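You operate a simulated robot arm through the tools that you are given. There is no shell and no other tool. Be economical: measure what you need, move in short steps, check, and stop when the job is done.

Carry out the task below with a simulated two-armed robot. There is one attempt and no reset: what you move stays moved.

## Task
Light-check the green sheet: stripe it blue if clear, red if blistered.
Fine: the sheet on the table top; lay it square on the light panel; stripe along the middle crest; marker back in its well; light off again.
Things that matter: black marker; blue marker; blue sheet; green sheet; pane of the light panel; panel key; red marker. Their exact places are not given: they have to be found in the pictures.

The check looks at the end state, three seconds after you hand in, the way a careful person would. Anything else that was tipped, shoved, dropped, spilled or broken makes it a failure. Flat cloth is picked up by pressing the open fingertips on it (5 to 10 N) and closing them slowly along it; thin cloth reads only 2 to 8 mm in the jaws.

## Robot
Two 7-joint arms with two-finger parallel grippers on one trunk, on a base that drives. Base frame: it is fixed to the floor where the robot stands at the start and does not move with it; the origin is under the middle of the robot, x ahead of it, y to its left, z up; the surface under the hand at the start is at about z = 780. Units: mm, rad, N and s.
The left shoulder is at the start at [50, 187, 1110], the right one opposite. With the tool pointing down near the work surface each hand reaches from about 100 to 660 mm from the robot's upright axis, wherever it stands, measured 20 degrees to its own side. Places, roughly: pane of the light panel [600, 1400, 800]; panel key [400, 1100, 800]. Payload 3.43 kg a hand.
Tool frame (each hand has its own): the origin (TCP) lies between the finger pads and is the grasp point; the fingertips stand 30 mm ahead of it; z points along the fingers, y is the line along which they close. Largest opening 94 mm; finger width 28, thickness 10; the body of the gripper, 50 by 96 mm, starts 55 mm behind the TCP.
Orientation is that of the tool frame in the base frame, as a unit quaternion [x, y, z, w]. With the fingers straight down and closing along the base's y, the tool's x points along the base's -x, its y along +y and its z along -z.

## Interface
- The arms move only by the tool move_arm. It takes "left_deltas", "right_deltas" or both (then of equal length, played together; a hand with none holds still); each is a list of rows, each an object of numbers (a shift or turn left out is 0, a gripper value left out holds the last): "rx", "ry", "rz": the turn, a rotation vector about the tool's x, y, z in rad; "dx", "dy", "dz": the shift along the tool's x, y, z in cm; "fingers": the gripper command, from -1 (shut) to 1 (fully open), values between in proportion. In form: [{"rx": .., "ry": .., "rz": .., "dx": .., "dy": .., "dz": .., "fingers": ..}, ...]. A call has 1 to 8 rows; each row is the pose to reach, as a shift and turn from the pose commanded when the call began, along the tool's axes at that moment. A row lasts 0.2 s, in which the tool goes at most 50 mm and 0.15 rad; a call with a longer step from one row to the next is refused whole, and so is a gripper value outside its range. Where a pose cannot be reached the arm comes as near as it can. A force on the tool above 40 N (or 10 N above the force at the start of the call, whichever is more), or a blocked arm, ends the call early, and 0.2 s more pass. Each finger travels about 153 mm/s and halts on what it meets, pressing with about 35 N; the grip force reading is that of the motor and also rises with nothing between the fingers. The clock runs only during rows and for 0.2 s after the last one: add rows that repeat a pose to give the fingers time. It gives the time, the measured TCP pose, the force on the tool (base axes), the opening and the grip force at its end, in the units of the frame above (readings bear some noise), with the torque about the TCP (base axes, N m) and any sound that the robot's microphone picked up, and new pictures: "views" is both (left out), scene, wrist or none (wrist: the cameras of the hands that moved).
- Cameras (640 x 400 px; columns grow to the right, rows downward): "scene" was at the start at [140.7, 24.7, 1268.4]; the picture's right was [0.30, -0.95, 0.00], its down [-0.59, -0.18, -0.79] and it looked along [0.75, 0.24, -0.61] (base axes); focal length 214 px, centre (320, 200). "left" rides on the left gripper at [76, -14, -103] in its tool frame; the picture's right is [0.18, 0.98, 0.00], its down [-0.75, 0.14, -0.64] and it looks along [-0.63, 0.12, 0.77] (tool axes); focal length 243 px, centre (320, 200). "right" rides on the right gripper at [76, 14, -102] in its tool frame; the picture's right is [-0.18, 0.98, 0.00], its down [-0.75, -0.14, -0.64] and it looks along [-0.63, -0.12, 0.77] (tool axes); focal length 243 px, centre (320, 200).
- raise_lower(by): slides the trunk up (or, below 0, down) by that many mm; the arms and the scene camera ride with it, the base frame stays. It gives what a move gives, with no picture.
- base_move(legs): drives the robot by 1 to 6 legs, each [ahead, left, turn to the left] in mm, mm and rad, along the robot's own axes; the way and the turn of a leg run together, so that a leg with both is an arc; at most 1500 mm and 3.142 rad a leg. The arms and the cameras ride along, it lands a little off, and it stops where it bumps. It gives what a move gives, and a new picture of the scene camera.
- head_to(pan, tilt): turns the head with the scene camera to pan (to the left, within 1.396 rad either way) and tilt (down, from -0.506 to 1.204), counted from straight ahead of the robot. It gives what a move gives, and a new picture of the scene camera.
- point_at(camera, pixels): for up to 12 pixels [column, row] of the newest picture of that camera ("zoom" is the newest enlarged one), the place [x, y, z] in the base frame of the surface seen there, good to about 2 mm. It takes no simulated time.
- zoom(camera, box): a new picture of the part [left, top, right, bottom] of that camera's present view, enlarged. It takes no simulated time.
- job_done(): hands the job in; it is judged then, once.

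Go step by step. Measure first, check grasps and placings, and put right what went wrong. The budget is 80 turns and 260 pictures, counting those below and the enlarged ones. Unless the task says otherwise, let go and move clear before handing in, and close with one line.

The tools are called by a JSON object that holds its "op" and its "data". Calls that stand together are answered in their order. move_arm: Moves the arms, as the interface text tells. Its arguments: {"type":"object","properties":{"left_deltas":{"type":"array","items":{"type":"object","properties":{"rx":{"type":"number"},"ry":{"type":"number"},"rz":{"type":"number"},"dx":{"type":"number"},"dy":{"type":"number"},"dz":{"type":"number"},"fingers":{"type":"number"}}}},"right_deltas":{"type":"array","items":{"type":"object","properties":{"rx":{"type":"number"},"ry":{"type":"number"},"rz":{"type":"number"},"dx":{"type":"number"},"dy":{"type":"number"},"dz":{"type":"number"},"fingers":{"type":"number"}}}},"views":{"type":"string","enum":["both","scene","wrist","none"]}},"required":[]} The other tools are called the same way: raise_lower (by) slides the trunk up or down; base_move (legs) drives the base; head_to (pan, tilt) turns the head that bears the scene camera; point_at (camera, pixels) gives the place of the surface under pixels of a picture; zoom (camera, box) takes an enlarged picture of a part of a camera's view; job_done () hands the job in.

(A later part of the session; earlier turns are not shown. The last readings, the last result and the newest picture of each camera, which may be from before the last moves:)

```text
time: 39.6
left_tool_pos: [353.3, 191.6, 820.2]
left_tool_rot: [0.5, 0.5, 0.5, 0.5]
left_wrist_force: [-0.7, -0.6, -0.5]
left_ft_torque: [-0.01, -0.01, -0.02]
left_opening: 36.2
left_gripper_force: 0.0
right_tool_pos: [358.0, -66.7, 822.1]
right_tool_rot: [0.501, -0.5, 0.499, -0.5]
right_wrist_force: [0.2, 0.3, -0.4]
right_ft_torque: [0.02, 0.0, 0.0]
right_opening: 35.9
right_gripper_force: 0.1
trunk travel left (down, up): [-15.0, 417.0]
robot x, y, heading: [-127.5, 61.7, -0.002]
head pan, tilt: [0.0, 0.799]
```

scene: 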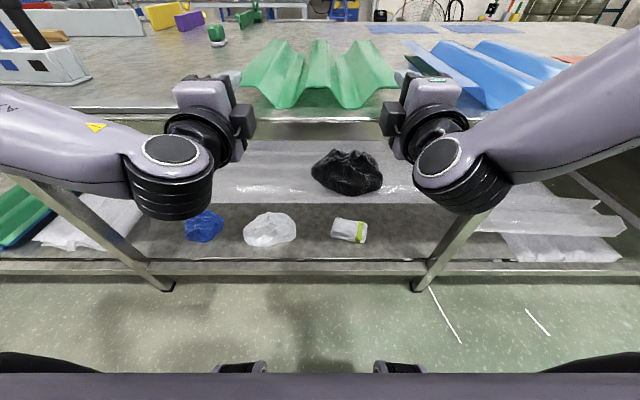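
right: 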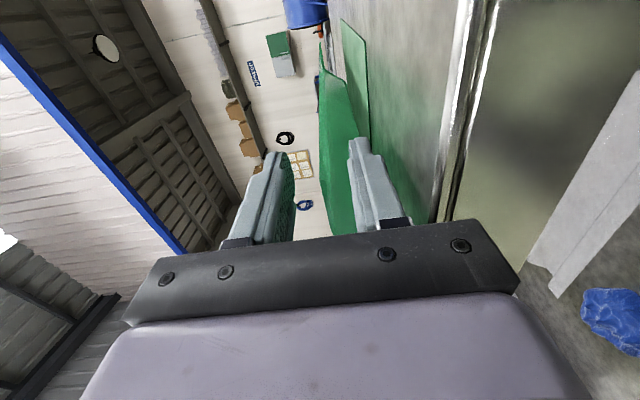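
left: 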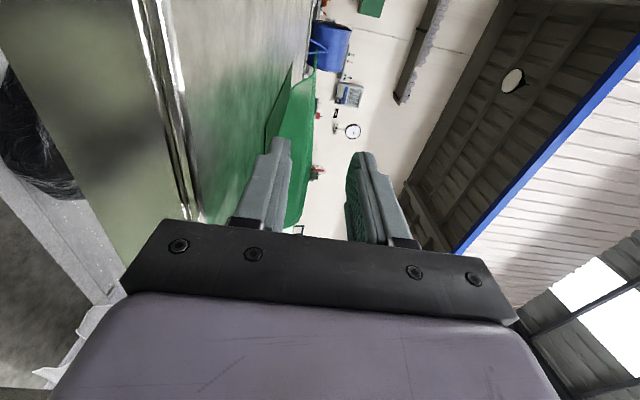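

Good. Now I'll advance both to x≈412, with left at y 187 and right at −70.

{"op": "move_arm", "data": {"left_deltas": [{"dz": 2, "dx": -0.4}, {"dz": 4, "dx": -0.4}, {"dz": 5.9, "dx": -0.4}, {"dz": 5.9, "dx": -0.4}], "right_deltas": [{"dz": 2, "dx": 0.3, "dy": 0.1}, {"dz": 4, "dx": 0.3, "dy": 0.1}, {"dz": 5.4, "dx": 0.3, "dy": 0.1}, {"dz": 5.4, "dx": 0.3, "dy": 0.1}], "views": "both"}}

```text
time: 40.6
left_tool_pos: [411.4, 187.5, 818.3]
left_tool_rot: [0.5, 0.5, 0.5, 0.5]
left_wrist_force: [-0.1, 0.7, 0.3]
left_ft_torque: [0.01, 0.01, 0.01]
left_opening: 36.1
left_gripper_force: 0.1
right_tool_pos: [411.6, -69.5, 819.9]
right_tool_rot: [0.501, -0.5, 0.5, -0.5]
right_wrist_force: [-0.5, 0.4, -0.7]
right_ft_torque: [-0.03, 0.01, -0.01]
right_opening: 36.0
right_gripper_force: 0.0
trunk travel left (down, up): [-15.0, 417.0]
robot x, y, heading: [-125.9, 57.9, 0.002]
head pan, tilt: [0.0, 0.799]
```

scene: 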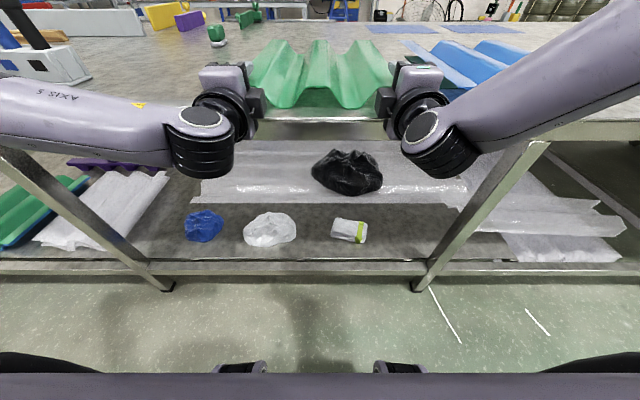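
right: 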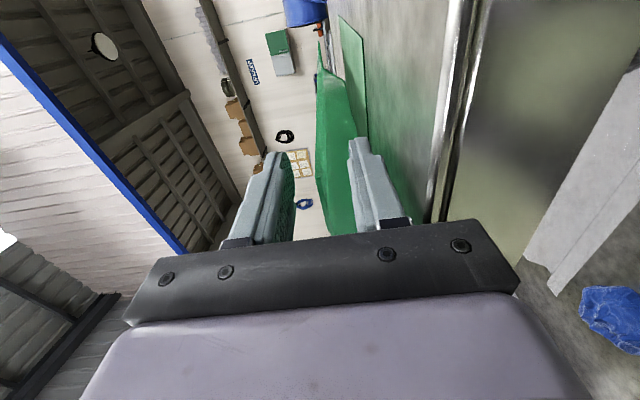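
left: 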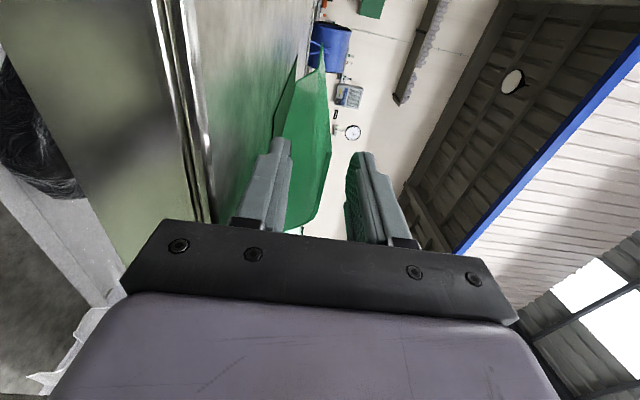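

The sheet's outer crests lie between the fingers in both wrist views. I'll close both slowly.

{"op": "move_arm", "data": {"left_deltas": [{"fingers": -0.5}, {"fingers": -0.7}, {"fingers": -0.85}, {"fingers": -1}, {"fingers": -1}, {"fingers": -1}], "right_deltas": [{"fingers": -0.5}, {"fingers": -0.7}, {"fingers": -0.85}, {"fingers": -1}, {"fingers": -1}, {"fingers": -1}], "views": "both"}}

```text
time: 42.0
left_tool_pos: [411.8, 188.4, 818.0]
left_tool_rot: [0.5, 0.501, 0.5, 0.499]
left_wrist_force: [0.3, -0.6, 0.7]
left_ft_torque: [-0.11, 0.04, 0.0]
left_opening: 16.2
left_gripper_force: 34.9
right_tool_pos: [411.8, -70.8, 819.1]
right_tool_rot: [0.501, -0.499, 0.5, -0.5]
right_wrist_force: [-0.8, 0.2, 0.7]
right_ft_torque: [-0.15, 0.1, 0.06]
right_opening: 16.0
right_gripper_force: 34.9
trunk travel left (down, up): [-15.0, 417.0]
robot x, y, heading: [-128.6, 59.9, -0.001]
head pan, tilt: [0.0, 0.799]
```

scene: 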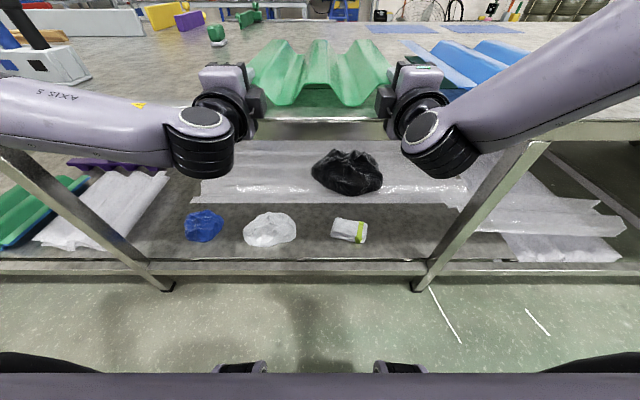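
right: 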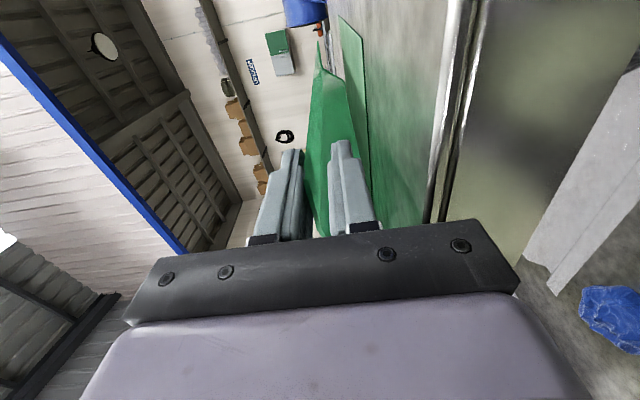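
left: 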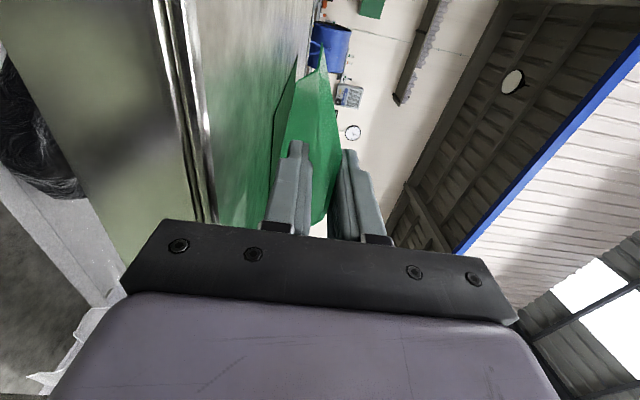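

Both grips hold at 16 mm with 35 N. I'll test the lift with the trunk and look.

{"op": "raise_lower", "data": {"by": 40}}

{"op": "head_to", "data": {"pan": 0.0, "tilt": 0.6}}

```text
time: 42.9
left_tool_pos: [410.4, 187.5, 857.9]
left_tool_rot: [0.499, 0.501, 0.5, 0.499]
left_wrist_force: [1.2, -1.4, 0.1]
left_ft_torque: [-0.16, 0.14, 0.02]
left_opening: 15.9
left_gripper_force: 34.9
right_tool_pos: [410.8, -70.0, 859.6]
right_tool_rot: [0.501, -0.5, 0.5, -0.5]
right_wrist_force: [-0.1, 0.6, -1.8]
right_ft_torque: [-0.15, 0.19, 0.03]
right_opening: 15.9
right_gripper_force: 35.4
trunk travel left (down, up): [-55.0, 377.0]
robot x, y, heading: [-128.0, 61.2, -0.001]
head pan, tilt: [0.0, 0.799]
```

```text
time: 43.6
left_tool_pos: [411.0, 187.8, 858.7]
left_tool_rot: [0.501, 0.501, 0.499, 0.499]
left_wrist_force: [0.1, -1.0, 0.4]
left_ft_torque: [-0.13, 0.18, 0.0]
left_opening: 16.0
left_gripper_force: 34.6
right_tool_pos: [411.6, -70.0, 859.4]
right_tool_rot: [-0.501, 0.499, -0.5, 0.501]
right_wrist_force: [-0.8, 0.4, -1.8]
right_ft_torque: [-0.17, 0.21, 0.09]
right_opening: 16.0
right_gripper_force: 34.5
trunk travel left (down, up): [-55.0, 377.0]
robot x, y, heading: [-128.7, 61.7, -0.0]
head pan, tilt: [0.0, 0.6]
```

scene: 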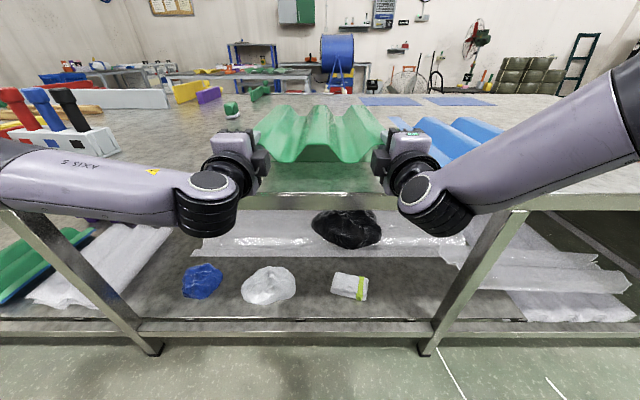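

{"op": "point_at", "data": {"camera": "scene", "pixels": [[272, 108], [320, 108], [372, 108], [312, 157], [320, 130], [305, 175]]}}

{"op": "zoom", "data": {"camera": "scene", "box": [200, 80, 440, 230]}}

```text
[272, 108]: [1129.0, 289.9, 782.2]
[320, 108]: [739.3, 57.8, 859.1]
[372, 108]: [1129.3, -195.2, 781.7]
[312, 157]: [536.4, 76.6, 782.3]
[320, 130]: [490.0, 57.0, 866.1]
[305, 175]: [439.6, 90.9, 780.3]
```

```text
2.67 times, centred on (320, 155) of scene
```

zoom: 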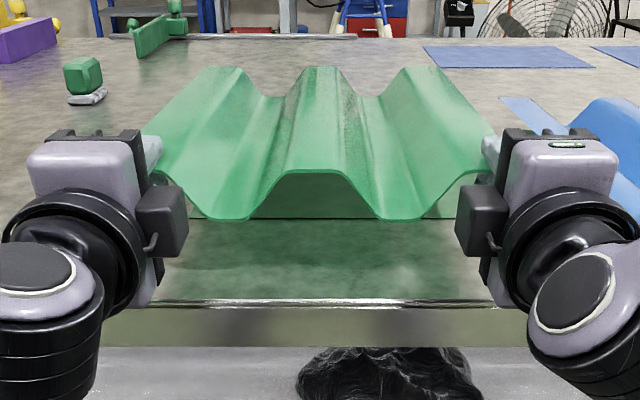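

The sheet hangs nearly level (about 7 mm droop at the far end) and is light. I'll raise the trunk 185 mm to clear the markers, then drive left about 1308 mm to the panel.

{"op": "raise_lower", "data": {"by": 190}}

{"op": "base_move", "data": {"legs": [[0, 1307, 0]]}}

{"op": "head_to", "data": {"pan": 0.0, "tilt": 0.75}}

```text
time: 45.7
left_tool_pos: [411.7, 186.0, 1048.0]
left_tool_rot: [0.5, 0.501, 0.5, 0.5]
left_wrist_force: [0.6, -1.2, 1.0]
left_ft_torque: [-0.13, 0.14, 0.05]
left_opening: 15.8
left_gripper_force: 35.1
right_tool_pos: [411.3, -70.1, 1049.1]
right_tool_rot: [0.501, -0.5, 0.499, -0.501]
right_wrist_force: [0.4, 0.3, -2.1]
right_ft_torque: [-0.15, 0.25, 0.02]
right_opening: 15.9
right_gripper_force: 34.8
trunk travel left (down, up): [-245.0, 187.0]
robot x, y, heading: [-123.2, 60.0, 0.004]
head pan, tilt: [0.0, 0.6]
```

```text
time: 57.5
left_tool_pos: [410.4, 1508.0, 1048.0]
left_tool_rot: [0.5, 0.501, 0.499, 0.5]
left_wrist_force: [0.1, -0.5, 0.0]
left_ft_torque: [-0.12, 0.11, 0.03]
left_opening: 16.0
left_gripper_force: 35.1
right_tool_pos: [409.3, 1248.8, 1049.4]
right_tool_rot: [0.5, -0.5, 0.501, -0.5]
right_wrist_force: [-0.7, 0.3, -1.2]
right_ft_torque: [-0.18, 0.22, 0.03]
right_opening: 16.1
right_gripper_force: 34.9
trunk travel left (down, up): [-245.0, 187.0]
robot x, y, heading: [-128.0, 1377.2, -0.002]
head pan, tilt: [0.0, 0.6]
```

scene: 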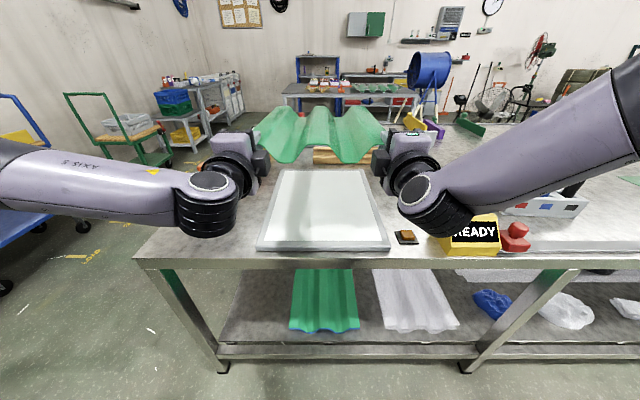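

```text
time: 58.2
left_tool_pos: [410.5, 1507.2, 1049.7]
left_tool_rot: [0.5, 0.5, 0.5, 0.5]
left_wrist_force: [-0.6, -0.3, -0.7]
left_ft_torque: [-0.09, 0.13, -0.12]
left_opening: 15.9
left_gripper_force: 34.6
right_tool_pos: [409.2, 1249.9, 1049.6]
right_tool_rot: [0.5, -0.5, 0.5, -0.499]
right_wrist_force: [0.8, 0.5, -1.3]
right_ft_torque: [-0.12, 0.21, 0.02]
right_opening: 15.9
right_gripper_force: 35.7
trunk travel left (down, up): [-245.0, 187.0]
robot x, y, heading: [-125.2, 1380.6, -0.001]
head pan, tilt: [0.0, 0.75]
```

scene: 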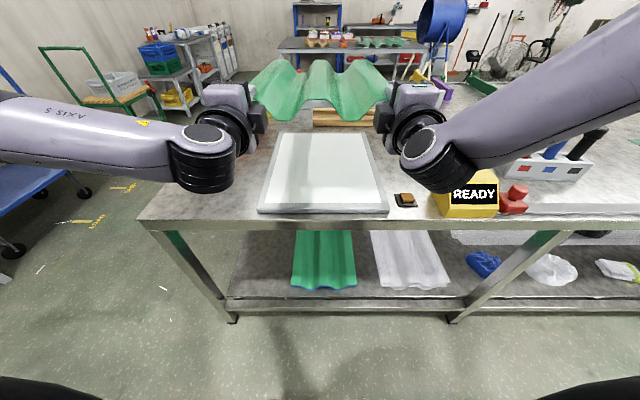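

{"op": "zoom", "data": {"camera": "scene", "box": [230, 110, 430, 235]}}

```text
3.20 times, centred on (330, 172) of scene
```

zoom: 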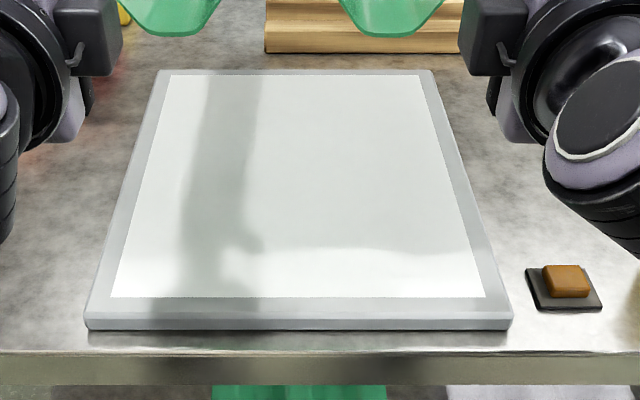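

{"op": "point_at", "data": {"camera": "zoom", "pixels": [[116, 295], [484, 295], [170, 77], [418, 76], [142, 200], [455, 200], [300, 296], [300, 76], [88, 320], [510, 320], [566, 275], [590, 300]]}}

{"op": "zoom", "data": {"camera": "scene", "box": [220, 40, 420, 165]}}

```text
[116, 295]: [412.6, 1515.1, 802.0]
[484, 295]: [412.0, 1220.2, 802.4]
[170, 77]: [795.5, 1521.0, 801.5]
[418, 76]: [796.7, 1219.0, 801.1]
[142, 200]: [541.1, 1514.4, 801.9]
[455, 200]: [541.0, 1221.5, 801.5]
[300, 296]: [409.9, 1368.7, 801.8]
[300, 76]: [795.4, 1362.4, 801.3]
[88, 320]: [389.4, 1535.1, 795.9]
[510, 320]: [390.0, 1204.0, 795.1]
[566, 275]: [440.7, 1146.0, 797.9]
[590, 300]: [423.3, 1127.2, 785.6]
```

```text
3.20 times, centred on (320, 102) of scene
```

zoom: 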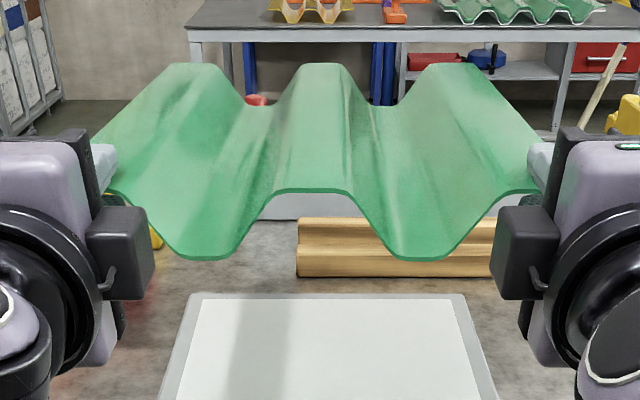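

The pane spans x 411–796 and y 1220–1516, centre (604,1368). The held sheet's centre is near (596,1378), so I'll shift both hands +7 mm in x and −10 mm in y, and 20 mm up for arm margin.

{"op": "move_arm", "data": {"left_deltas": [{"dy": 1.0, "dz": 0.3}, {"dy": 2.0, "dz": 0.7}, {"dx": -0.5, "dy": 2.0, "dz": 0.7}, {"dx": -1.0, "dy": 2.0, "dz": 0.7}, {"dx": -1.0, "dy": 2.0, "dz": 0.7}], "right_deltas": [{"dy": -1.0, "dz": 0.3}, {"dy": -2.0, "dz": 0.8}, {"dx": 0.5, "dy": -2.0, "dz": 0.8}, {"dx": 1.0, "dy": -2.0, "dz": 0.8}, {"dx": 1.0, "dy": -2.0, "dz": 0.8}], "views": "none"}}

{"op": "raise_lower", "data": {"by": -205}}

{"op": "head_to", "data": {"pan": 0.0, "tilt": 0.7}}

```text
time: 59.4
left_tool_pos: [416.5, 1502.0, 1068.7]
left_tool_rot: [0.502, 0.499, 0.498, 0.501]
left_wrist_force: [5.1, -13.3, -1.4]
left_ft_torque: [-0.02, 0.06, 0.57]
left_opening: 15.9
left_gripper_force: 35.2
left hand out of reach, approached as far as the arm can: row 4, 5
right_tool_pos: [416.9, 1242.9, 1069.4]
right_tool_rot: [0.503, -0.498, 0.498, -0.501]
right_wrist_force: [-6.1, 14.4, -1.3]
right_ft_torque: [-0.01, 0.22, 0.82]
right_opening: 16.2
right_gripper_force: 35.0
trunk travel left (down, up): [-245.0, 187.0]
robot x, y, heading: [-127.3, 1379.4, -0.004]
head pan, tilt: [0.0, 0.75]
```

```text
time: 61.6
left_tool_pos: [416.0, 1500.4, 865.1]
left_tool_rot: [0.503, 0.498, 0.497, 0.501]
left_wrist_force: [0.1, -22.9, 0.2]
left_ft_torque: [-0.13, 0.08, -0.06]
left_opening: 16.1
left_gripper_force: 34.9
right_tool_pos: [417.3, 1241.8, 864.8]
right_tool_rot: [0.501, -0.5, 0.498, -0.501]
right_wrist_force: [-0.6, 22.4, -2.0]
right_ft_torque: [-0.18, 0.22, 0.02]
right_opening: 16.2
right_gripper_force: 35.3
trunk travel left (down, up): [-40.0, 392.0]
robot x, y, heading: [-125.1, 1382.3, 0.002]
head pan, tilt: [0.0, 0.75]
```

```text
time: 62.2
left_tool_pos: [416.5, 1500.0, 863.4]
left_tool_rot: [0.504, 0.499, 0.496, 0.501]
left_wrist_force: [-0.7, -21.7, 0.1]
left_ft_torque: [-0.13, 0.08, -0.11]
left_opening: 15.8
left_gripper_force: 35.6
right_tool_pos: [416.9, 1242.6, 864.9]
right_tool_rot: [0.502, -0.499, 0.499, -0.5]
right_wrist_force: [-0.3, 21.6, -2.2]
right_ft_torque: [-0.14, 0.23, 0.05]
right_opening: 16.3
right_gripper_force: 35.3
trunk travel left (down, up): [-40.0, 392.0]
robot x, y, heading: [-126.7, 1380.0, -0.001]
head pan, tilt: [0.0, 0.7]
```

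scene: 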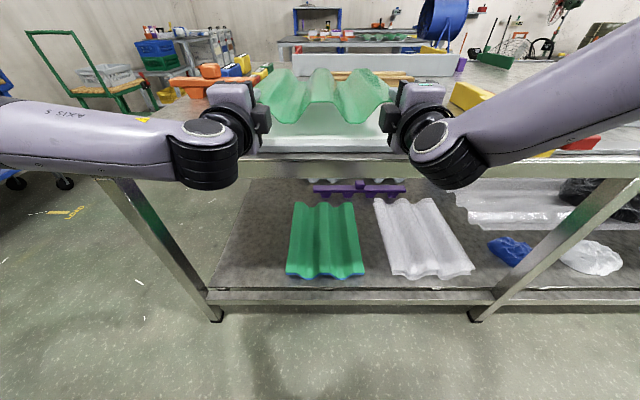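

The hands are straining apart by about 22 N because the left one was clipped. I'll relax the right hand by 3 mm and nudge the base −5 mm in y.

{"op": "move_arm", "data": {"right_deltas": [{"dx": -0.15}, {"dx": -0.3}, {"dx": -0.3}], "views": "none"}}

{"op": "base_move", "data": {"legs": [[0, -5, 0]]}}

{"op": "zoom", "data": {"camera": "scene", "box": [220, 50, 420, 175]}}

```text
time: 63.0
left_tool_pos: [416.1, 1501.4, 863.1]
left_tool_rot: [0.502, 0.5, 0.498, 0.5]
left_wrist_force: [0.7, -14.4, -0.7]
left_ft_torque: [-0.02, 0.08, -0.57]
left_opening: 15.9
left_gripper_force: 35.1
right_tool_pos: [417.4, 1243.2, 865.2]
right_tool_rot: [-0.5, 0.5, -0.5, 0.5]
right_wrist_force: [-0.3, 14.5, -1.1]
right_ft_torque: [-0.03, 0.22, 0.6]
right_opening: 16.3
right_gripper_force: 35.3
trunk travel left (down, up): [-40.0, 392.0]
robot x, y, heading: [-129.4, 1378.2, -0.0]
head pan, tilt: [0.0, 0.7]
```

```text
time: 63.8
left_tool_pos: [417.0, 1497.0, 863.4]
left_tool_rot: [0.501, 0.5, 0.498, 0.501]
left_wrist_force: [0.6, -13.1, -0.8]
left_ft_torque: [-0.01, 0.09, -0.23]
left_opening: 16.1
left_gripper_force: 35.1
right_tool_pos: [417.4, 1236.9, 864.3]
right_tool_rot: [0.5, -0.5, 0.5, -0.5]
right_wrist_force: [-0.7, 13.2, -1.5]
right_ft_torque: [-0.03, 0.2, 0.27]
right_opening: 16.4
right_gripper_force: 35.4
trunk travel left (down, up): [-40.0, 392.0]
robot x, y, heading: [-125.8, 1375.6, 0.001]
head pan, tilt: [0.0, 0.7]
```

scene: 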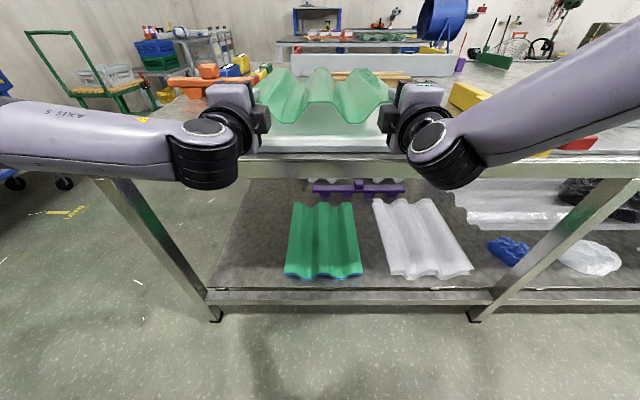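

```text
3.20 times, centred on (320, 112) of scene
```

zoom: 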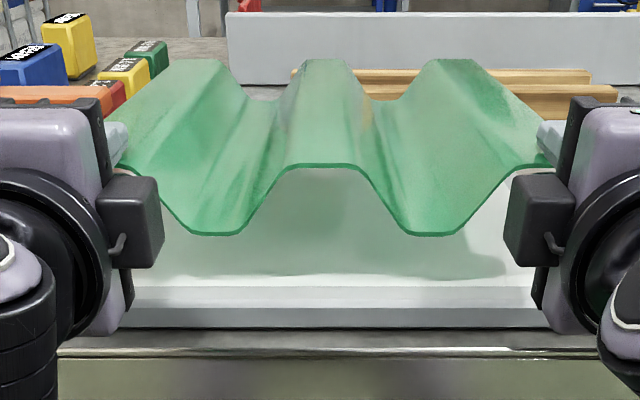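

The sheet is centred on the pane in y (1367). I'll lower the trunk 24 mm to rest it on the glass.

{"op": "raise_lower", "data": {"by": -24}}

```text
time: 64.5
left_tool_pos: [415.1, 1497.0, 840.8]
left_tool_rot: [0.502, 0.499, 0.499, 0.5]
left_wrist_force: [-0.9, 0.0, -0.6]
left_ft_torque: [0.0, 0.07, -0.05]
left_opening: 16.2
left_gripper_force: 34.4
right_tool_pos: [417.8, 1238.9, 841.0]
right_tool_rot: [-0.5, 0.5, -0.5, 0.499]
right_wrist_force: [0.3, 0.4, -1.3]
right_ft_torque: [-0.04, 0.21, -0.1]
right_opening: 15.9
right_gripper_force: 34.9
trunk travel left (down, up): [-16.0, 416.0]
robot x, y, heading: [-125.6, 1375.5, 0.003]
head pan, tilt: [0.0, 0.7]
```

{"op": "raise_lower", "data": {"by": -2}}

{"op": "move_arm", "data": {"left_deltas": [{"fingers": -0.6}, {"fingers": -0.5}, {"fingers": -0.4}, {"fingers": -0.3}, {"fingers": -0.234}, {"fingers": -0.234}], "right_deltas": [{"fingers": -0.6}, {"fingers": -0.5}, {"fingers": -0.4}, {"fingers": -0.3}, {"fingers": -0.234}, {"fingers": -0.234}], "views": "both"}}

```text
time: 65.0
left_tool_pos: [415.9, 1497.3, 838.5]
left_tool_rot: [0.502, 0.5, 0.498, 0.5]
left_wrist_force: [-0.5, -0.7, -0.4]
left_ft_torque: [0.0, 0.0, -0.04]
left_opening: 15.8
left_gripper_force: 35.1
right_tool_pos: [416.8, 1238.8, 838.0]
right_tool_rot: [0.5, -0.5, 0.5, -0.5]
right_wrist_force: [-0.2, 0.7, -0.9]
right_ft_torque: [-0.03, 0.06, -0.03]
right_opening: 16.0
right_gripper_force: 35.0
trunk travel left (down, up): [-14.0, 418.0]
robot x, y, heading: [-126.7, 1376.1, 0.001]
head pan, tilt: [0.0, 0.7]
```

```text
time: 66.4
left_tool_pos: [415.9, 1496.2, 838.7]
left_tool_rot: [0.501, 0.499, 0.499, 0.501]
left_wrist_force: [-0.6, -0.5, 0.3]
left_ft_torque: [0.0, -0.01, 0.0]
left_opening: 36.0
left_gripper_force: 0.1
right_tool_pos: [416.8, 1238.5, 839.5]
right_tool_rot: [-0.5, 0.501, -0.499, 0.5]
right_wrist_force: [0.0, -0.4, -0.1]
right_ft_torque: [0.0, -0.01, -0.01]
right_opening: 36.1
right_gripper_force: 0.1
trunk travel left (down, up): [-14.0, 418.0]
robot x, y, heading: [-130.2, 1374.7, -0.001]
head pan, tilt: [0.0, 0.7]
```

scene: 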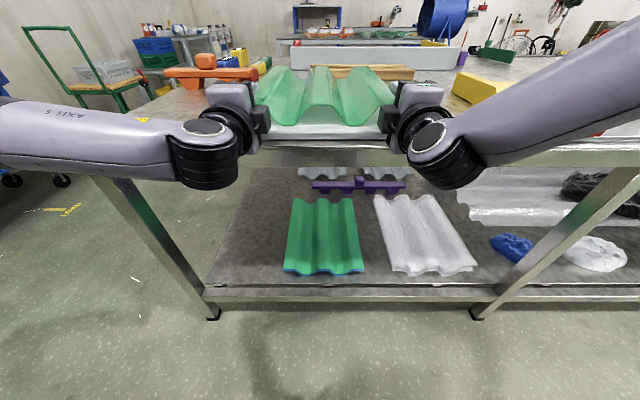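
right: 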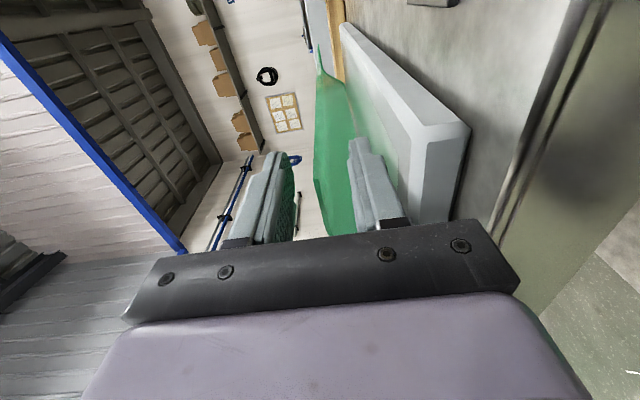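
left: 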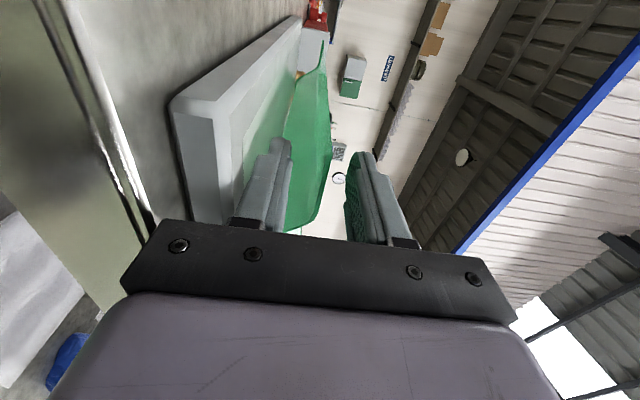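

The sheet is released onto the panel. I'll withdraw both hands straight back 120 mm, then raise the trunk and look.

{"op": "move_arm", "data": {"left_deltas": [{"dz": -2}, {"dz": -4}, {"dz": -7}, {"dz": -11}, {"dz": -12}], "right_deltas": [{"dz": -2}, {"dz": -4}, {"dz": -7}, {"dz": -11}, {"dz": -12}], "views": "none"}}

{"op": "raise_lower", "data": {"by": 245}}

{"op": "head_to", "data": {"pan": 0.0, "tilt": 0.8}}

{"op": "zoom", "data": {"camera": "scene", "box": [220, 100, 420, 225]}}

```text
time: 67.6
left_tool_pos: [296.4, 1498.0, 837.7]
left_tool_rot: [0.502, 0.499, 0.499, 0.5]
left_wrist_force: [0.5, 0.6, 0.0]
left_ft_torque: [-0.02, 0.0, 0.01]
left_opening: 36.1
left_gripper_force: 0.0
right_tool_pos: [297.3, 1239.0, 839.9]
right_tool_rot: [-0.5, 0.5, -0.5, 0.5]
right_wrist_force: [0.2, 0.8, 0.1]
right_ft_torque: [0.04, 0.01, 0.02]
right_opening: 36.4
right_gripper_force: 0.0
trunk travel left (down, up): [-14.0, 418.0]
robot x, y, heading: [-130.4, 1371.9, 0.0]
head pan, tilt: [0.0, 0.7]
```

```text
time: 70.1
left_tool_pos: [296.0, 1497.3, 1081.4]
left_tool_rot: [0.501, 0.499, 0.498, 0.501]
left_wrist_force: [0.0, -0.7, 1.2]
left_ft_torque: [0.01, -0.02, -0.01]
left_opening: 35.9
left_gripper_force: 0.0
right_tool_pos: [298.7, 1239.4, 1084.2]
right_tool_rot: [-0.5, 0.499, -0.5, 0.501]
right_wrist_force: [-0.3, 0.2, 0.4]
right_ft_torque: [0.0, -0.01, 0.01]
right_opening: 35.6
right_gripper_force: 0.2
trunk travel left (down, up): [-259.0, 173.0]
robot x, y, heading: [-125.8, 1375.8, -0.001]
head pan, tilt: [0.0, 0.7]
```

```text
time: 70.8
left_tool_pos: [297.1, 1496.9, 1083.3]
left_tool_rot: [0.502, 0.499, 0.498, 0.501]
left_wrist_force: [-0.1, -0.5, 0.6]
left_ft_torque: [0.03, -0.01, -0.01]
left_opening: 35.8
left_gripper_force: 0.0
right_tool_pos: [297.7, 1238.7, 1083.6]
right_tool_rot: [0.5, -0.5, 0.5, -0.5]
right_wrist_force: [-0.8, 0.4, 0.3]
right_ft_torque: [0.0, 0.0, -0.01]
right_opening: 35.9
right_gripper_force: 0.1
trunk travel left (down, up): [-259.0, 173.0]
robot x, y, heading: [-126.3, 1374.2, 0.0]
head pan, tilt: [0.0, 0.799]
```

scene: 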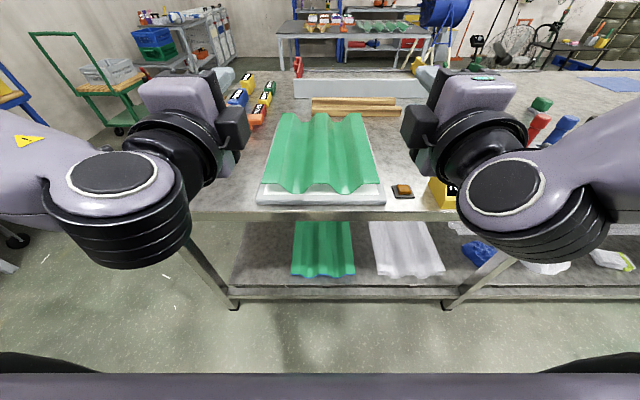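

```text
3.20 times, centred on (320, 162) of scene
```

zoom: 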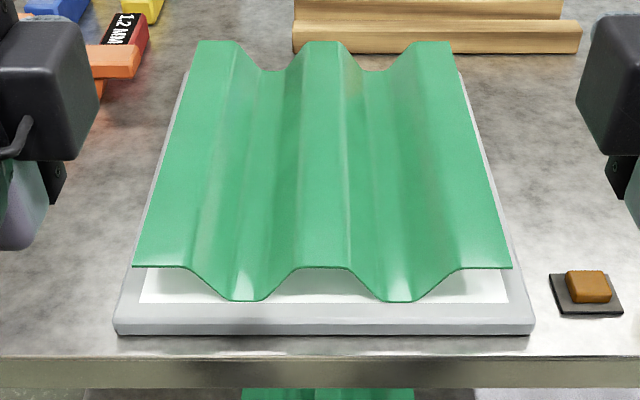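

{"op": "point_at", "data": {"camera": "zoom", "pixels": [[136, 265], [508, 266], [198, 43], [448, 43], [320, 265], [322, 44], [302, 200], [348, 200], [325, 150], [590, 280], [590, 296], [560, 305]]}}

```text
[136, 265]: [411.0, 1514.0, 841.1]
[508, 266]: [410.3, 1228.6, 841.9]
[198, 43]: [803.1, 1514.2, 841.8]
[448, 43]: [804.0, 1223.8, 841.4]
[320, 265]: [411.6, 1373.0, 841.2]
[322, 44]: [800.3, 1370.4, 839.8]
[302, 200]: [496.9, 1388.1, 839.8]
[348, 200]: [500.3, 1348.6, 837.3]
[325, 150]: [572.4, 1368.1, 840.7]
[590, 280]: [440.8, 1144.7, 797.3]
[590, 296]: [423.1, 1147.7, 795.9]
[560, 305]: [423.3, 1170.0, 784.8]
```

The sheet lies at x 410–804, y 1226–1514 (pane centre 604,1368), square to the panel. Next I'll turn both hands back to pointing down before pressing the key.

{"op": "move_arm", "data": {"left_deltas": [{"rx": 0.0756, "ry": 0.0756, "rz": -0.0756, "fingers": -1}, {"rx": 0.1512, "ry": 0.1512, "rz": -0.1512}, {"rx": 0.2267, "ry": 0.2267, "rz": -0.2267}, {"rx": 0.3023, "ry": 0.3023, "rz": -0.3023}, {"rx": 0.3779, "ry": 0.3779, "rz": -0.3779}, {"rx": 0.4535, "ry": 0.4535, "rz": -0.4535}, {"rx": 0.529, "ry": 0.529, "rz": -0.529}, {"rx": 0.6046, "ry": 0.6046, "rz": -0.6046}], "right_deltas": [{"rx": -0.0756, "ry": 0.0756, "rz": 0.0756, "fingers": -1}, {"rx": -0.1512, "ry": 0.1512, "rz": 0.1512}, {"rx": -0.2267, "ry": 0.2267, "rz": 0.2267}, {"rx": -0.3023, "ry": 0.3023, "rz": 0.3023}, {"rx": -0.3779, "ry": 0.3779, "rz": 0.3779}, {"rx": -0.4535, "ry": 0.4535, "rz": 0.4535}, {"rx": -0.529, "ry": 0.529, "rz": 0.529}, {"rx": -0.6046, "ry": 0.6046, "rz": 0.6046}], "views": "none"}}

{"op": "move_arm", "data": {"left_deltas": [{"rx": 0.0756, "ry": 0.0756, "rz": -0.0756, "fingers": -1}, {"rx": 0.1512, "ry": 0.1512, "rz": -0.1512}, {"rx": 0.2267, "ry": 0.2267, "rz": -0.2267}, {"rx": 0.3023, "ry": 0.3023, "rz": -0.3023}, {"rx": 0.3779, "ry": 0.3779, "rz": -0.3779}, {"rx": 0.4535, "ry": 0.4535, "rz": -0.4535}, {"rx": 0.529, "ry": 0.529, "rz": -0.529}, {"rx": 0.6046, "ry": 0.6046, "rz": -0.6046}], "right_deltas": [{"rx": -0.0756, "ry": 0.0756, "rz": 0.0756, "fingers": -1}, {"rx": -0.1512, "ry": 0.1512, "rz": 0.1512}, {"rx": -0.2267, "ry": 0.2267, "rz": 0.2267}, {"rx": -0.3023, "ry": 0.3023, "rz": 0.3023}, {"rx": -0.3779, "ry": 0.3779, "rz": 0.3779}, {"rx": -0.4535, "ry": 0.4535, "rz": 0.4535}, {"rx": -0.529, "ry": 0.529, "rz": 0.529}, {"rx": -0.6046, "ry": 0.6046, "rz": 0.6046}], "views": "scene"}}

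```text
time: 72.6
left_tool_pos: [289.3, 1549.8, 1083.1]
left_tool_rot: [0.291, 0.867, 0.286, 0.288]
left_wrist_force: [-0.2, -0.1, -0.8]
left_ft_torque: [0.01, -0.03, 0.02]
left_opening: 0.0
left_gripper_force: 32.5
left hand out of reach, approached as far as the arm can: row 1, 2, 3, 4, 5, 6, 7, 8
right_tool_pos: [297.4, 1239.3, 1083.0]
right_tool_rot: [-0.289, 0.867, -0.287, 0.287]
right_wrist_force: [-0.3, -0.4, 0.5]
right_ft_torque: [0.03, 0.02, -0.02]
right_opening: 0.1
right_gripper_force: 33.2
trunk travel left (down, up): [-259.0, 173.0]
robot x, y, heading: [-125.5, 1374.1, -0.002]
head pan, tilt: [0.0, 0.799]
```

```text
time: 74.4
left_tool_pos: [288.3, 1549.3, 1082.0]
left_tool_rot: [0.0, 1.0, -0.001, -0.002]
left_wrist_force: [-0.2, -0.4, 1.1]
left_ft_torque: [-0.02, 0.01, -0.01]
left_opening: 0.0
left_gripper_force: 33.3
right_tool_pos: [297.8, 1239.6, 1082.2]
right_tool_rot: [0.001, 1.0, 0.001, 0.0]
right_wrist_force: [-0.5, 0.2, 0.2]
right_ft_torque: [0.0, 0.03, -0.05]
right_opening: 0.0
right_gripper_force: 32.7
trunk travel left (down, up): [-259.0, 173.0]
robot x, y, heading: [-127.5, 1372.8, 0.008]
head pan, tilt: [0.0, 0.799]
```

scene: 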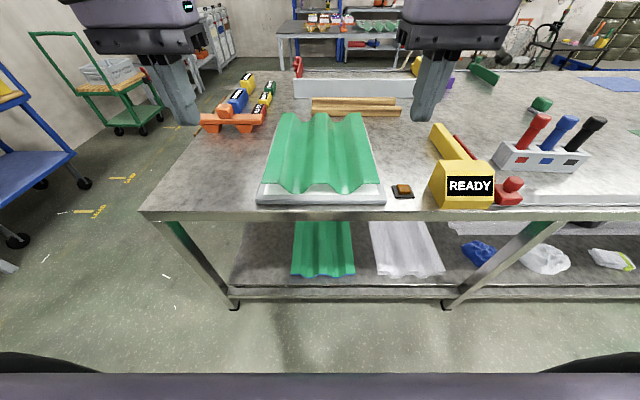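

{"op": "point_at", "data": {"camera": "scene", "pixels": [[433, 165], [445, 162], [470, 165], [432, 203], [440, 126], [403, 188], [403, 193], [515, 183]]}}

{"op": "move_arm", "data": {"right_deltas": [{"dx": -3.5, "dy": -2.4, "dz": 2}, {"dx": -7, "dy": -4.8, "dz": 4}, {"dx": -10.5, "dy": -7.2, "dz": 6}, {"dx": -13.9, "dy": -9.4, "dz": 8}, {"dx": -13.9, "dy": -9.4, "dz": 12}, {"dx": -13.9, "dy": -9.4, "dz": 16}, {"dx": -13.9, "dy": -9.4, "dz": 16}], "views": "both"}}

```text
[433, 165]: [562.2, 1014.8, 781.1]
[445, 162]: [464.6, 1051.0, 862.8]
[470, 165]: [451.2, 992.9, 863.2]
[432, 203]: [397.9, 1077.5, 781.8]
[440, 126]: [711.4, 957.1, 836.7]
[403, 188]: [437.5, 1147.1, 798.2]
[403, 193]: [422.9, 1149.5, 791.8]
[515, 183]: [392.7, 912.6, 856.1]
```

```text
time: 76.0
left_tool_pos: [289.2, 1549.4, 1081.6]
left_tool_rot: [0.002, 1.0, 0.0, 0.0]
left_wrist_force: [0.4, -0.1, -0.6]
left_ft_torque: [0.0, 0.04, -0.01]
left_opening: 0.4
left_gripper_force: 32.7
right_tool_pos: [438.1, 1146.0, 921.8]
right_tool_rot: [-0.001, 1.0, 0.0, 0.0]
right_wrist_force: [-0.2, 0.6, -0.3]
right_ft_torque: [-0.02, -0.01, -0.01]
right_opening: 0.0
right_gripper_force: 32.9
trunk travel left (down, up): [-259.0, 173.0]
robot x, y, heading: [-125.8, 1375.7, -0.0]
head pan, tilt: [0.0, 0.799]
```

scene: 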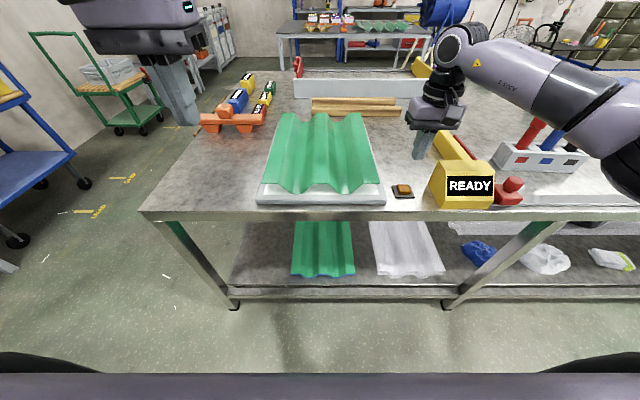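
right: 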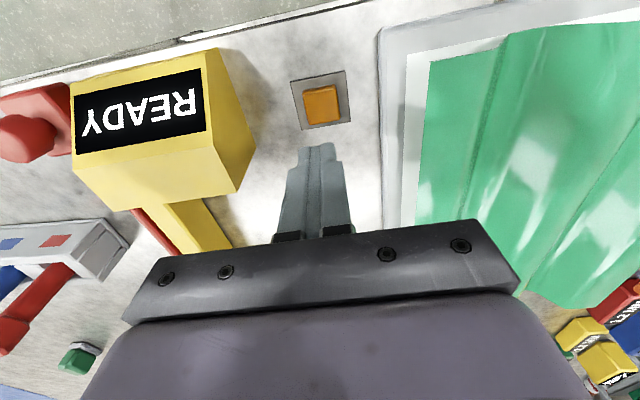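

The hand is right above the key and clear of the READY box (y≤1077). I'll descend to just above it and then press gently.

{"op": "move_arm", "data": {"right_deltas": [{"dz": 4}, {"dz": 8}, {"dz": 9.0}, {"dz": 9.4}, {"dz": 9.7}, {"dz": 10.0}], "views": "both"}}

```text
time: 77.4
left_tool_pos: [288.9, 1549.7, 1082.8]
left_tool_rot: [0.001, 1.0, 0.0, -0.001]
left_wrist_force: [-0.5, 0.5, 0.5]
left_ft_torque: [-0.02, 0.03, 0.04]
left_opening: 0.0
left_gripper_force: 33.1
right_tool_pos: [437.3, 1146.0, 823.1]
right_tool_rot: [0.0, 1.0, -0.001, 0.0]
right_wrist_force: [0.1, 1.0, 1.7]
right_ft_torque: [0.02, -0.03, -0.01]
right_opening: 0.0
right_gripper_force: 33.6
trunk travel left (down, up): [-259.0, 173.0]
robot x, y, heading: [-128.7, 1374.6, 0.005]
head pan, tilt: [0.0, 0.799]
heard: click
```

scene: 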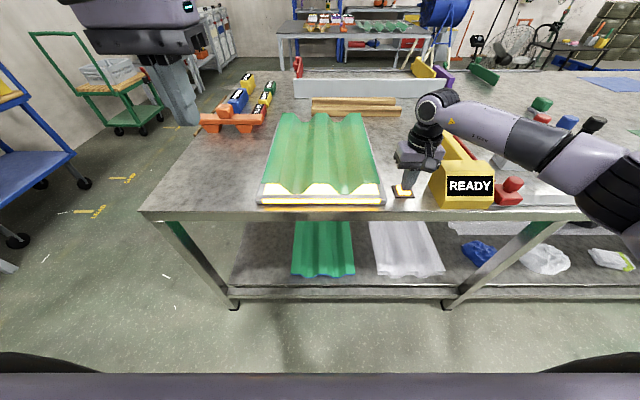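
right: 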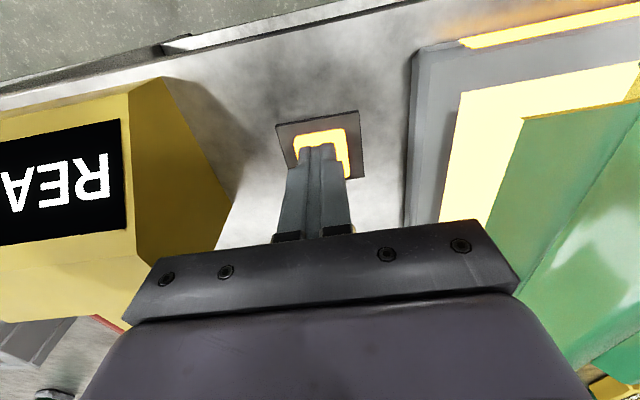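

The key clicked and the pane is lit. I'll lift the finger and look at the sheet.

{"op": "move_arm", "data": {"right_deltas": [{"dz": -4}, {"dz": -8}, {"dz": -12}, {"dz": -16}, {"dz": -16}], "views": "wrist"}}

{"op": "zoom", "data": {"camera": "scene", "box": [250, 105, 390, 210]}}

```text
time: 78.6
left_tool_pos: [288.7, 1549.2, 1081.8]
left_tool_rot: [0.002, 1.0, -0.001, -0.001]
left_wrist_force: [-0.4, 0.8, -0.9]
left_ft_torque: [0.0, -0.01, 0.0]
left_opening: 0.0
left_gripper_force: 32.7
right_tool_pos: [435.9, 1144.9, 984.6]
right_tool_rot: [0.0, 1.0, 0.0, 0.001]
right_wrist_force: [0.1, -0.7, -0.3]
right_ft_torque: [0.03, 0.04, 0.0]
right_opening: 0.0
right_gripper_force: 32.6
trunk travel left (down, up): [-259.0, 173.0]
robot x, y, heading: [-128.3, 1376.0, -0.0]
head pan, tilt: [0.0, 0.799]
```

right: 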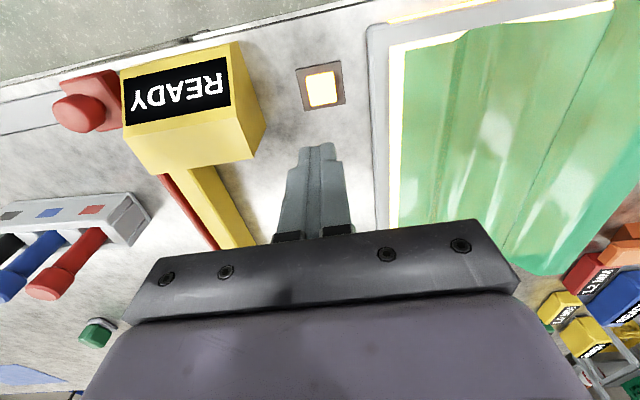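

```text
3.81 times, centred on (320, 158) of scene
```

zoom: 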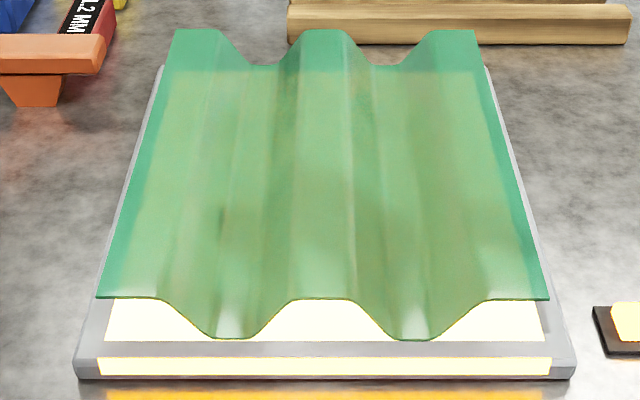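

From this angle the lit sheet mostly looks even, with a faint mark near (222,215) in the zoom. I'll bring the left wrist camera over it for a near-vertical view.

{"op": "move_arm", "data": {"left_deltas": [{"dx": -3, "dy": -1.6, "dz": -2}, {"dx": -6, "dy": -3.3, "dz": -4}, {"dx": -9, "dy": -5, "dz": -6}, {"dx": -12, "dy": -6.6, "dz": -8}, {"dx": -15, "dy": -8.2, "dz": -10}, {"dx": -18, "dy": -9.9, "dz": -11.8}, {"dx": -18, "dy": -9.9, "dz": -11.8}], "views": "wrist"}}

{"op": "zoom", "data": {"camera": "left", "box": [100, 0, 420, 200]}}

```text
time: 80.2
left_tool_pos: [318.8, 1580.4, 1115.5]
left_tool_rot: [0.002, 1.0, 0.001, -0.001]
left_wrist_force: [0.0, -0.5, 0.1]
left_ft_torque: [0.0, -0.01, 0.0]
left_opening: 0.0
left_gripper_force: 33.0
left hand out of reach, approached as far as the arm can: row 1, 2, 3, 4, 5, 6, 7
right_tool_pos: [436.6, 1146.0, 985.3]
right_tool_rot: [0.0, 1.0, 0.001, 0.0]
right_wrist_force: [0.5, -0.5, -0.5]
right_ft_torque: [0.01, 0.02, 0.0]
right_opening: 0.0
right_gripper_force: 33.2
trunk travel left (down, up): [-259.0, 173.0]
robot x, y, heading: [-123.9, 1376.2, -0.002]
head pan, tilt: [0.0, 0.799]
```

left: 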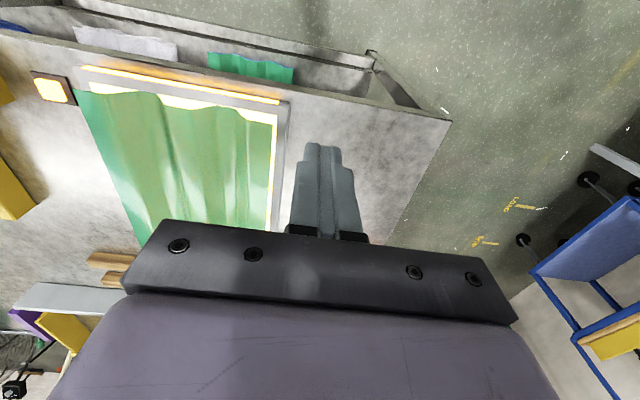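

```text
2.00 times, centred on (260, 100) of left
```

zoom: 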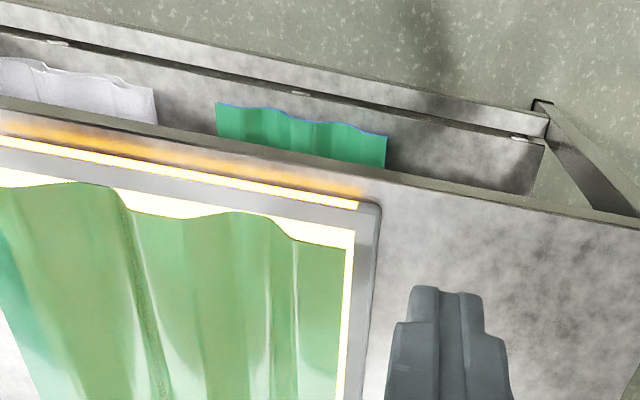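

The left arm is at a joint limit, so I'll use the right wrist camera instead and move it above the sheet.

{"op": "move_arm", "data": {"right_deltas": [{"dx": -0.8, "dy": 2.5, "dz": -3}, {"dx": -1.6, "dy": 5, "dz": -6}, {"dx": -2.4, "dy": 7.5, "dz": -9}, {"dx": -3.2, "dy": 10, "dz": -12}, {"dx": -4, "dy": 12.5, "dz": -15}, {"dx": -5, "dy": 15, "dz": -18}, {"dx": -6, "dy": 18, "dz": -21}, {"dx": -6, "dy": 18, "dz": -21}], "views": "wrist"}}

{"op": "zoom", "data": {"camera": "right", "box": [160, 0, 480, 200]}}

```text
time: 82.0
left_tool_pos: [319.5, 1578.2, 1115.9]
left_tool_rot: [0.002, 1.0, 0.0, -0.001]
left_wrist_force: [-0.4, -0.3, 0.3]
left_ft_torque: [0.02, -0.01, -0.02]
left_opening: 0.0
left_gripper_force: 33.1
right_tool_pos: [412.8, 1293.9, 1127.4]
right_tool_rot: [0.0, 1.0, 0.001, 0.0]
right_wrist_force: [-0.6, -0.5, 0.3]
right_ft_torque: [0.01, 0.02, 0.02]
right_opening: 0.2
right_gripper_force: 32.4
right hand out of reach, approached as far as the arm can: row 3, 4, 5, 6, 7, 8
trunk travel left (down, up): [-259.0, 173.0]
robot x, y, heading: [-127.2, 1369.4, -0.004]
head pan, tilt: [0.0, 0.799]
```

right: 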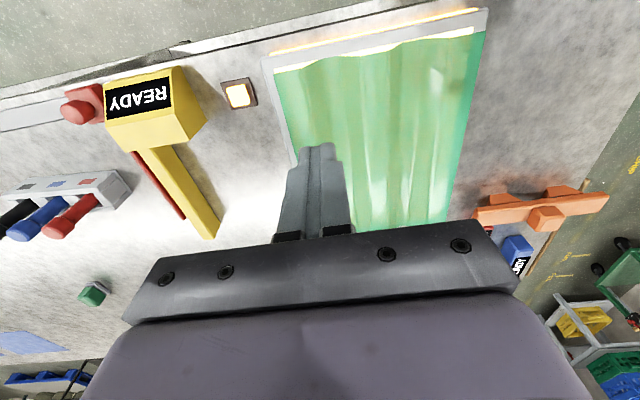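

```text
2.00 times, centred on (320, 100) of right
```

zoom: 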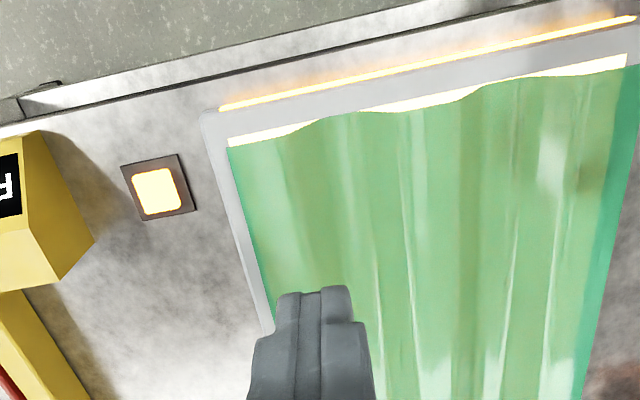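

{"op": "zoom", "data": {"camera": "right", "box": [270, 20, 490, 130]}}

{"op": "zoom", "data": {"camera": "right", "box": [320, 120, 490, 225]}}

{"op": "head_to", "data": {"pan": 0.0, "tilt": 1.1}}

```text
2.91 times, centred on (380, 75) of right
```

zoom: 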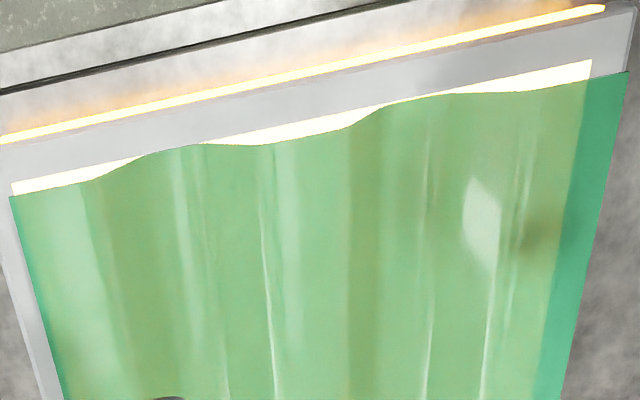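

```text
3.76 times, centred on (405, 172) of right
```

zoom: 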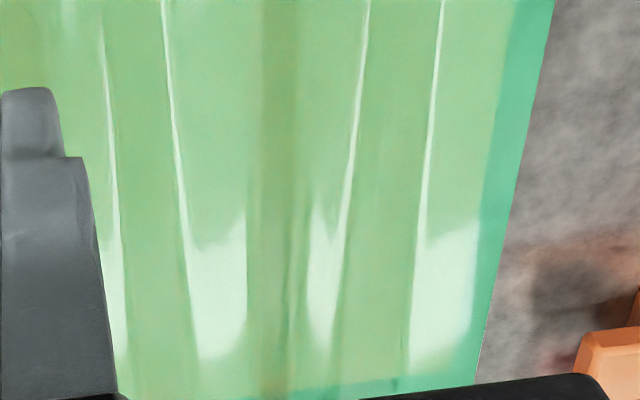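

```text
time: 82.8
left_tool_pos: [317.4, 1580.1, 1114.5]
left_tool_rot: [0.002, 1.0, 0.0, 0.0]
left_wrist_force: [-0.2, 0.9, 0.1]
left_ft_torque: [-0.01, -0.01, -0.02]
left_opening: 0.0
left_gripper_force: 33.2
right_tool_pos: [413.2, 1295.7, 1127.9]
right_tool_rot: [0.0, 1.0, 0.0, -0.001]
right_wrist_force: [-0.3, -0.5, 0.8]
right_ft_torque: [0.01, -0.02, 0.02]
right_opening: 0.2
right_gripper_force: 33.1
trunk travel left (down, up): [-259.0, 173.0]
robot x, y, heading: [-128.5, 1373.1, -0.003]
head pan, tilt: [0.0, 1.1]
```

scene: 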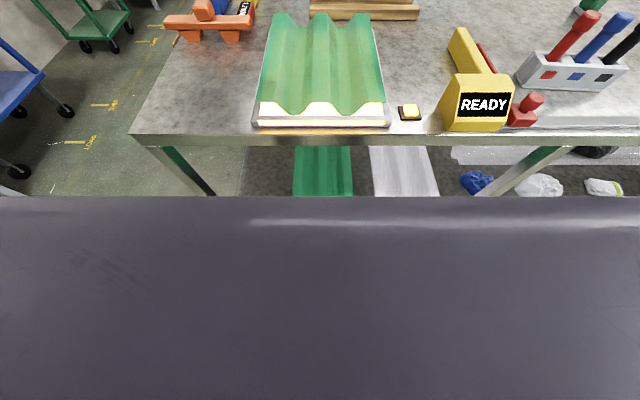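

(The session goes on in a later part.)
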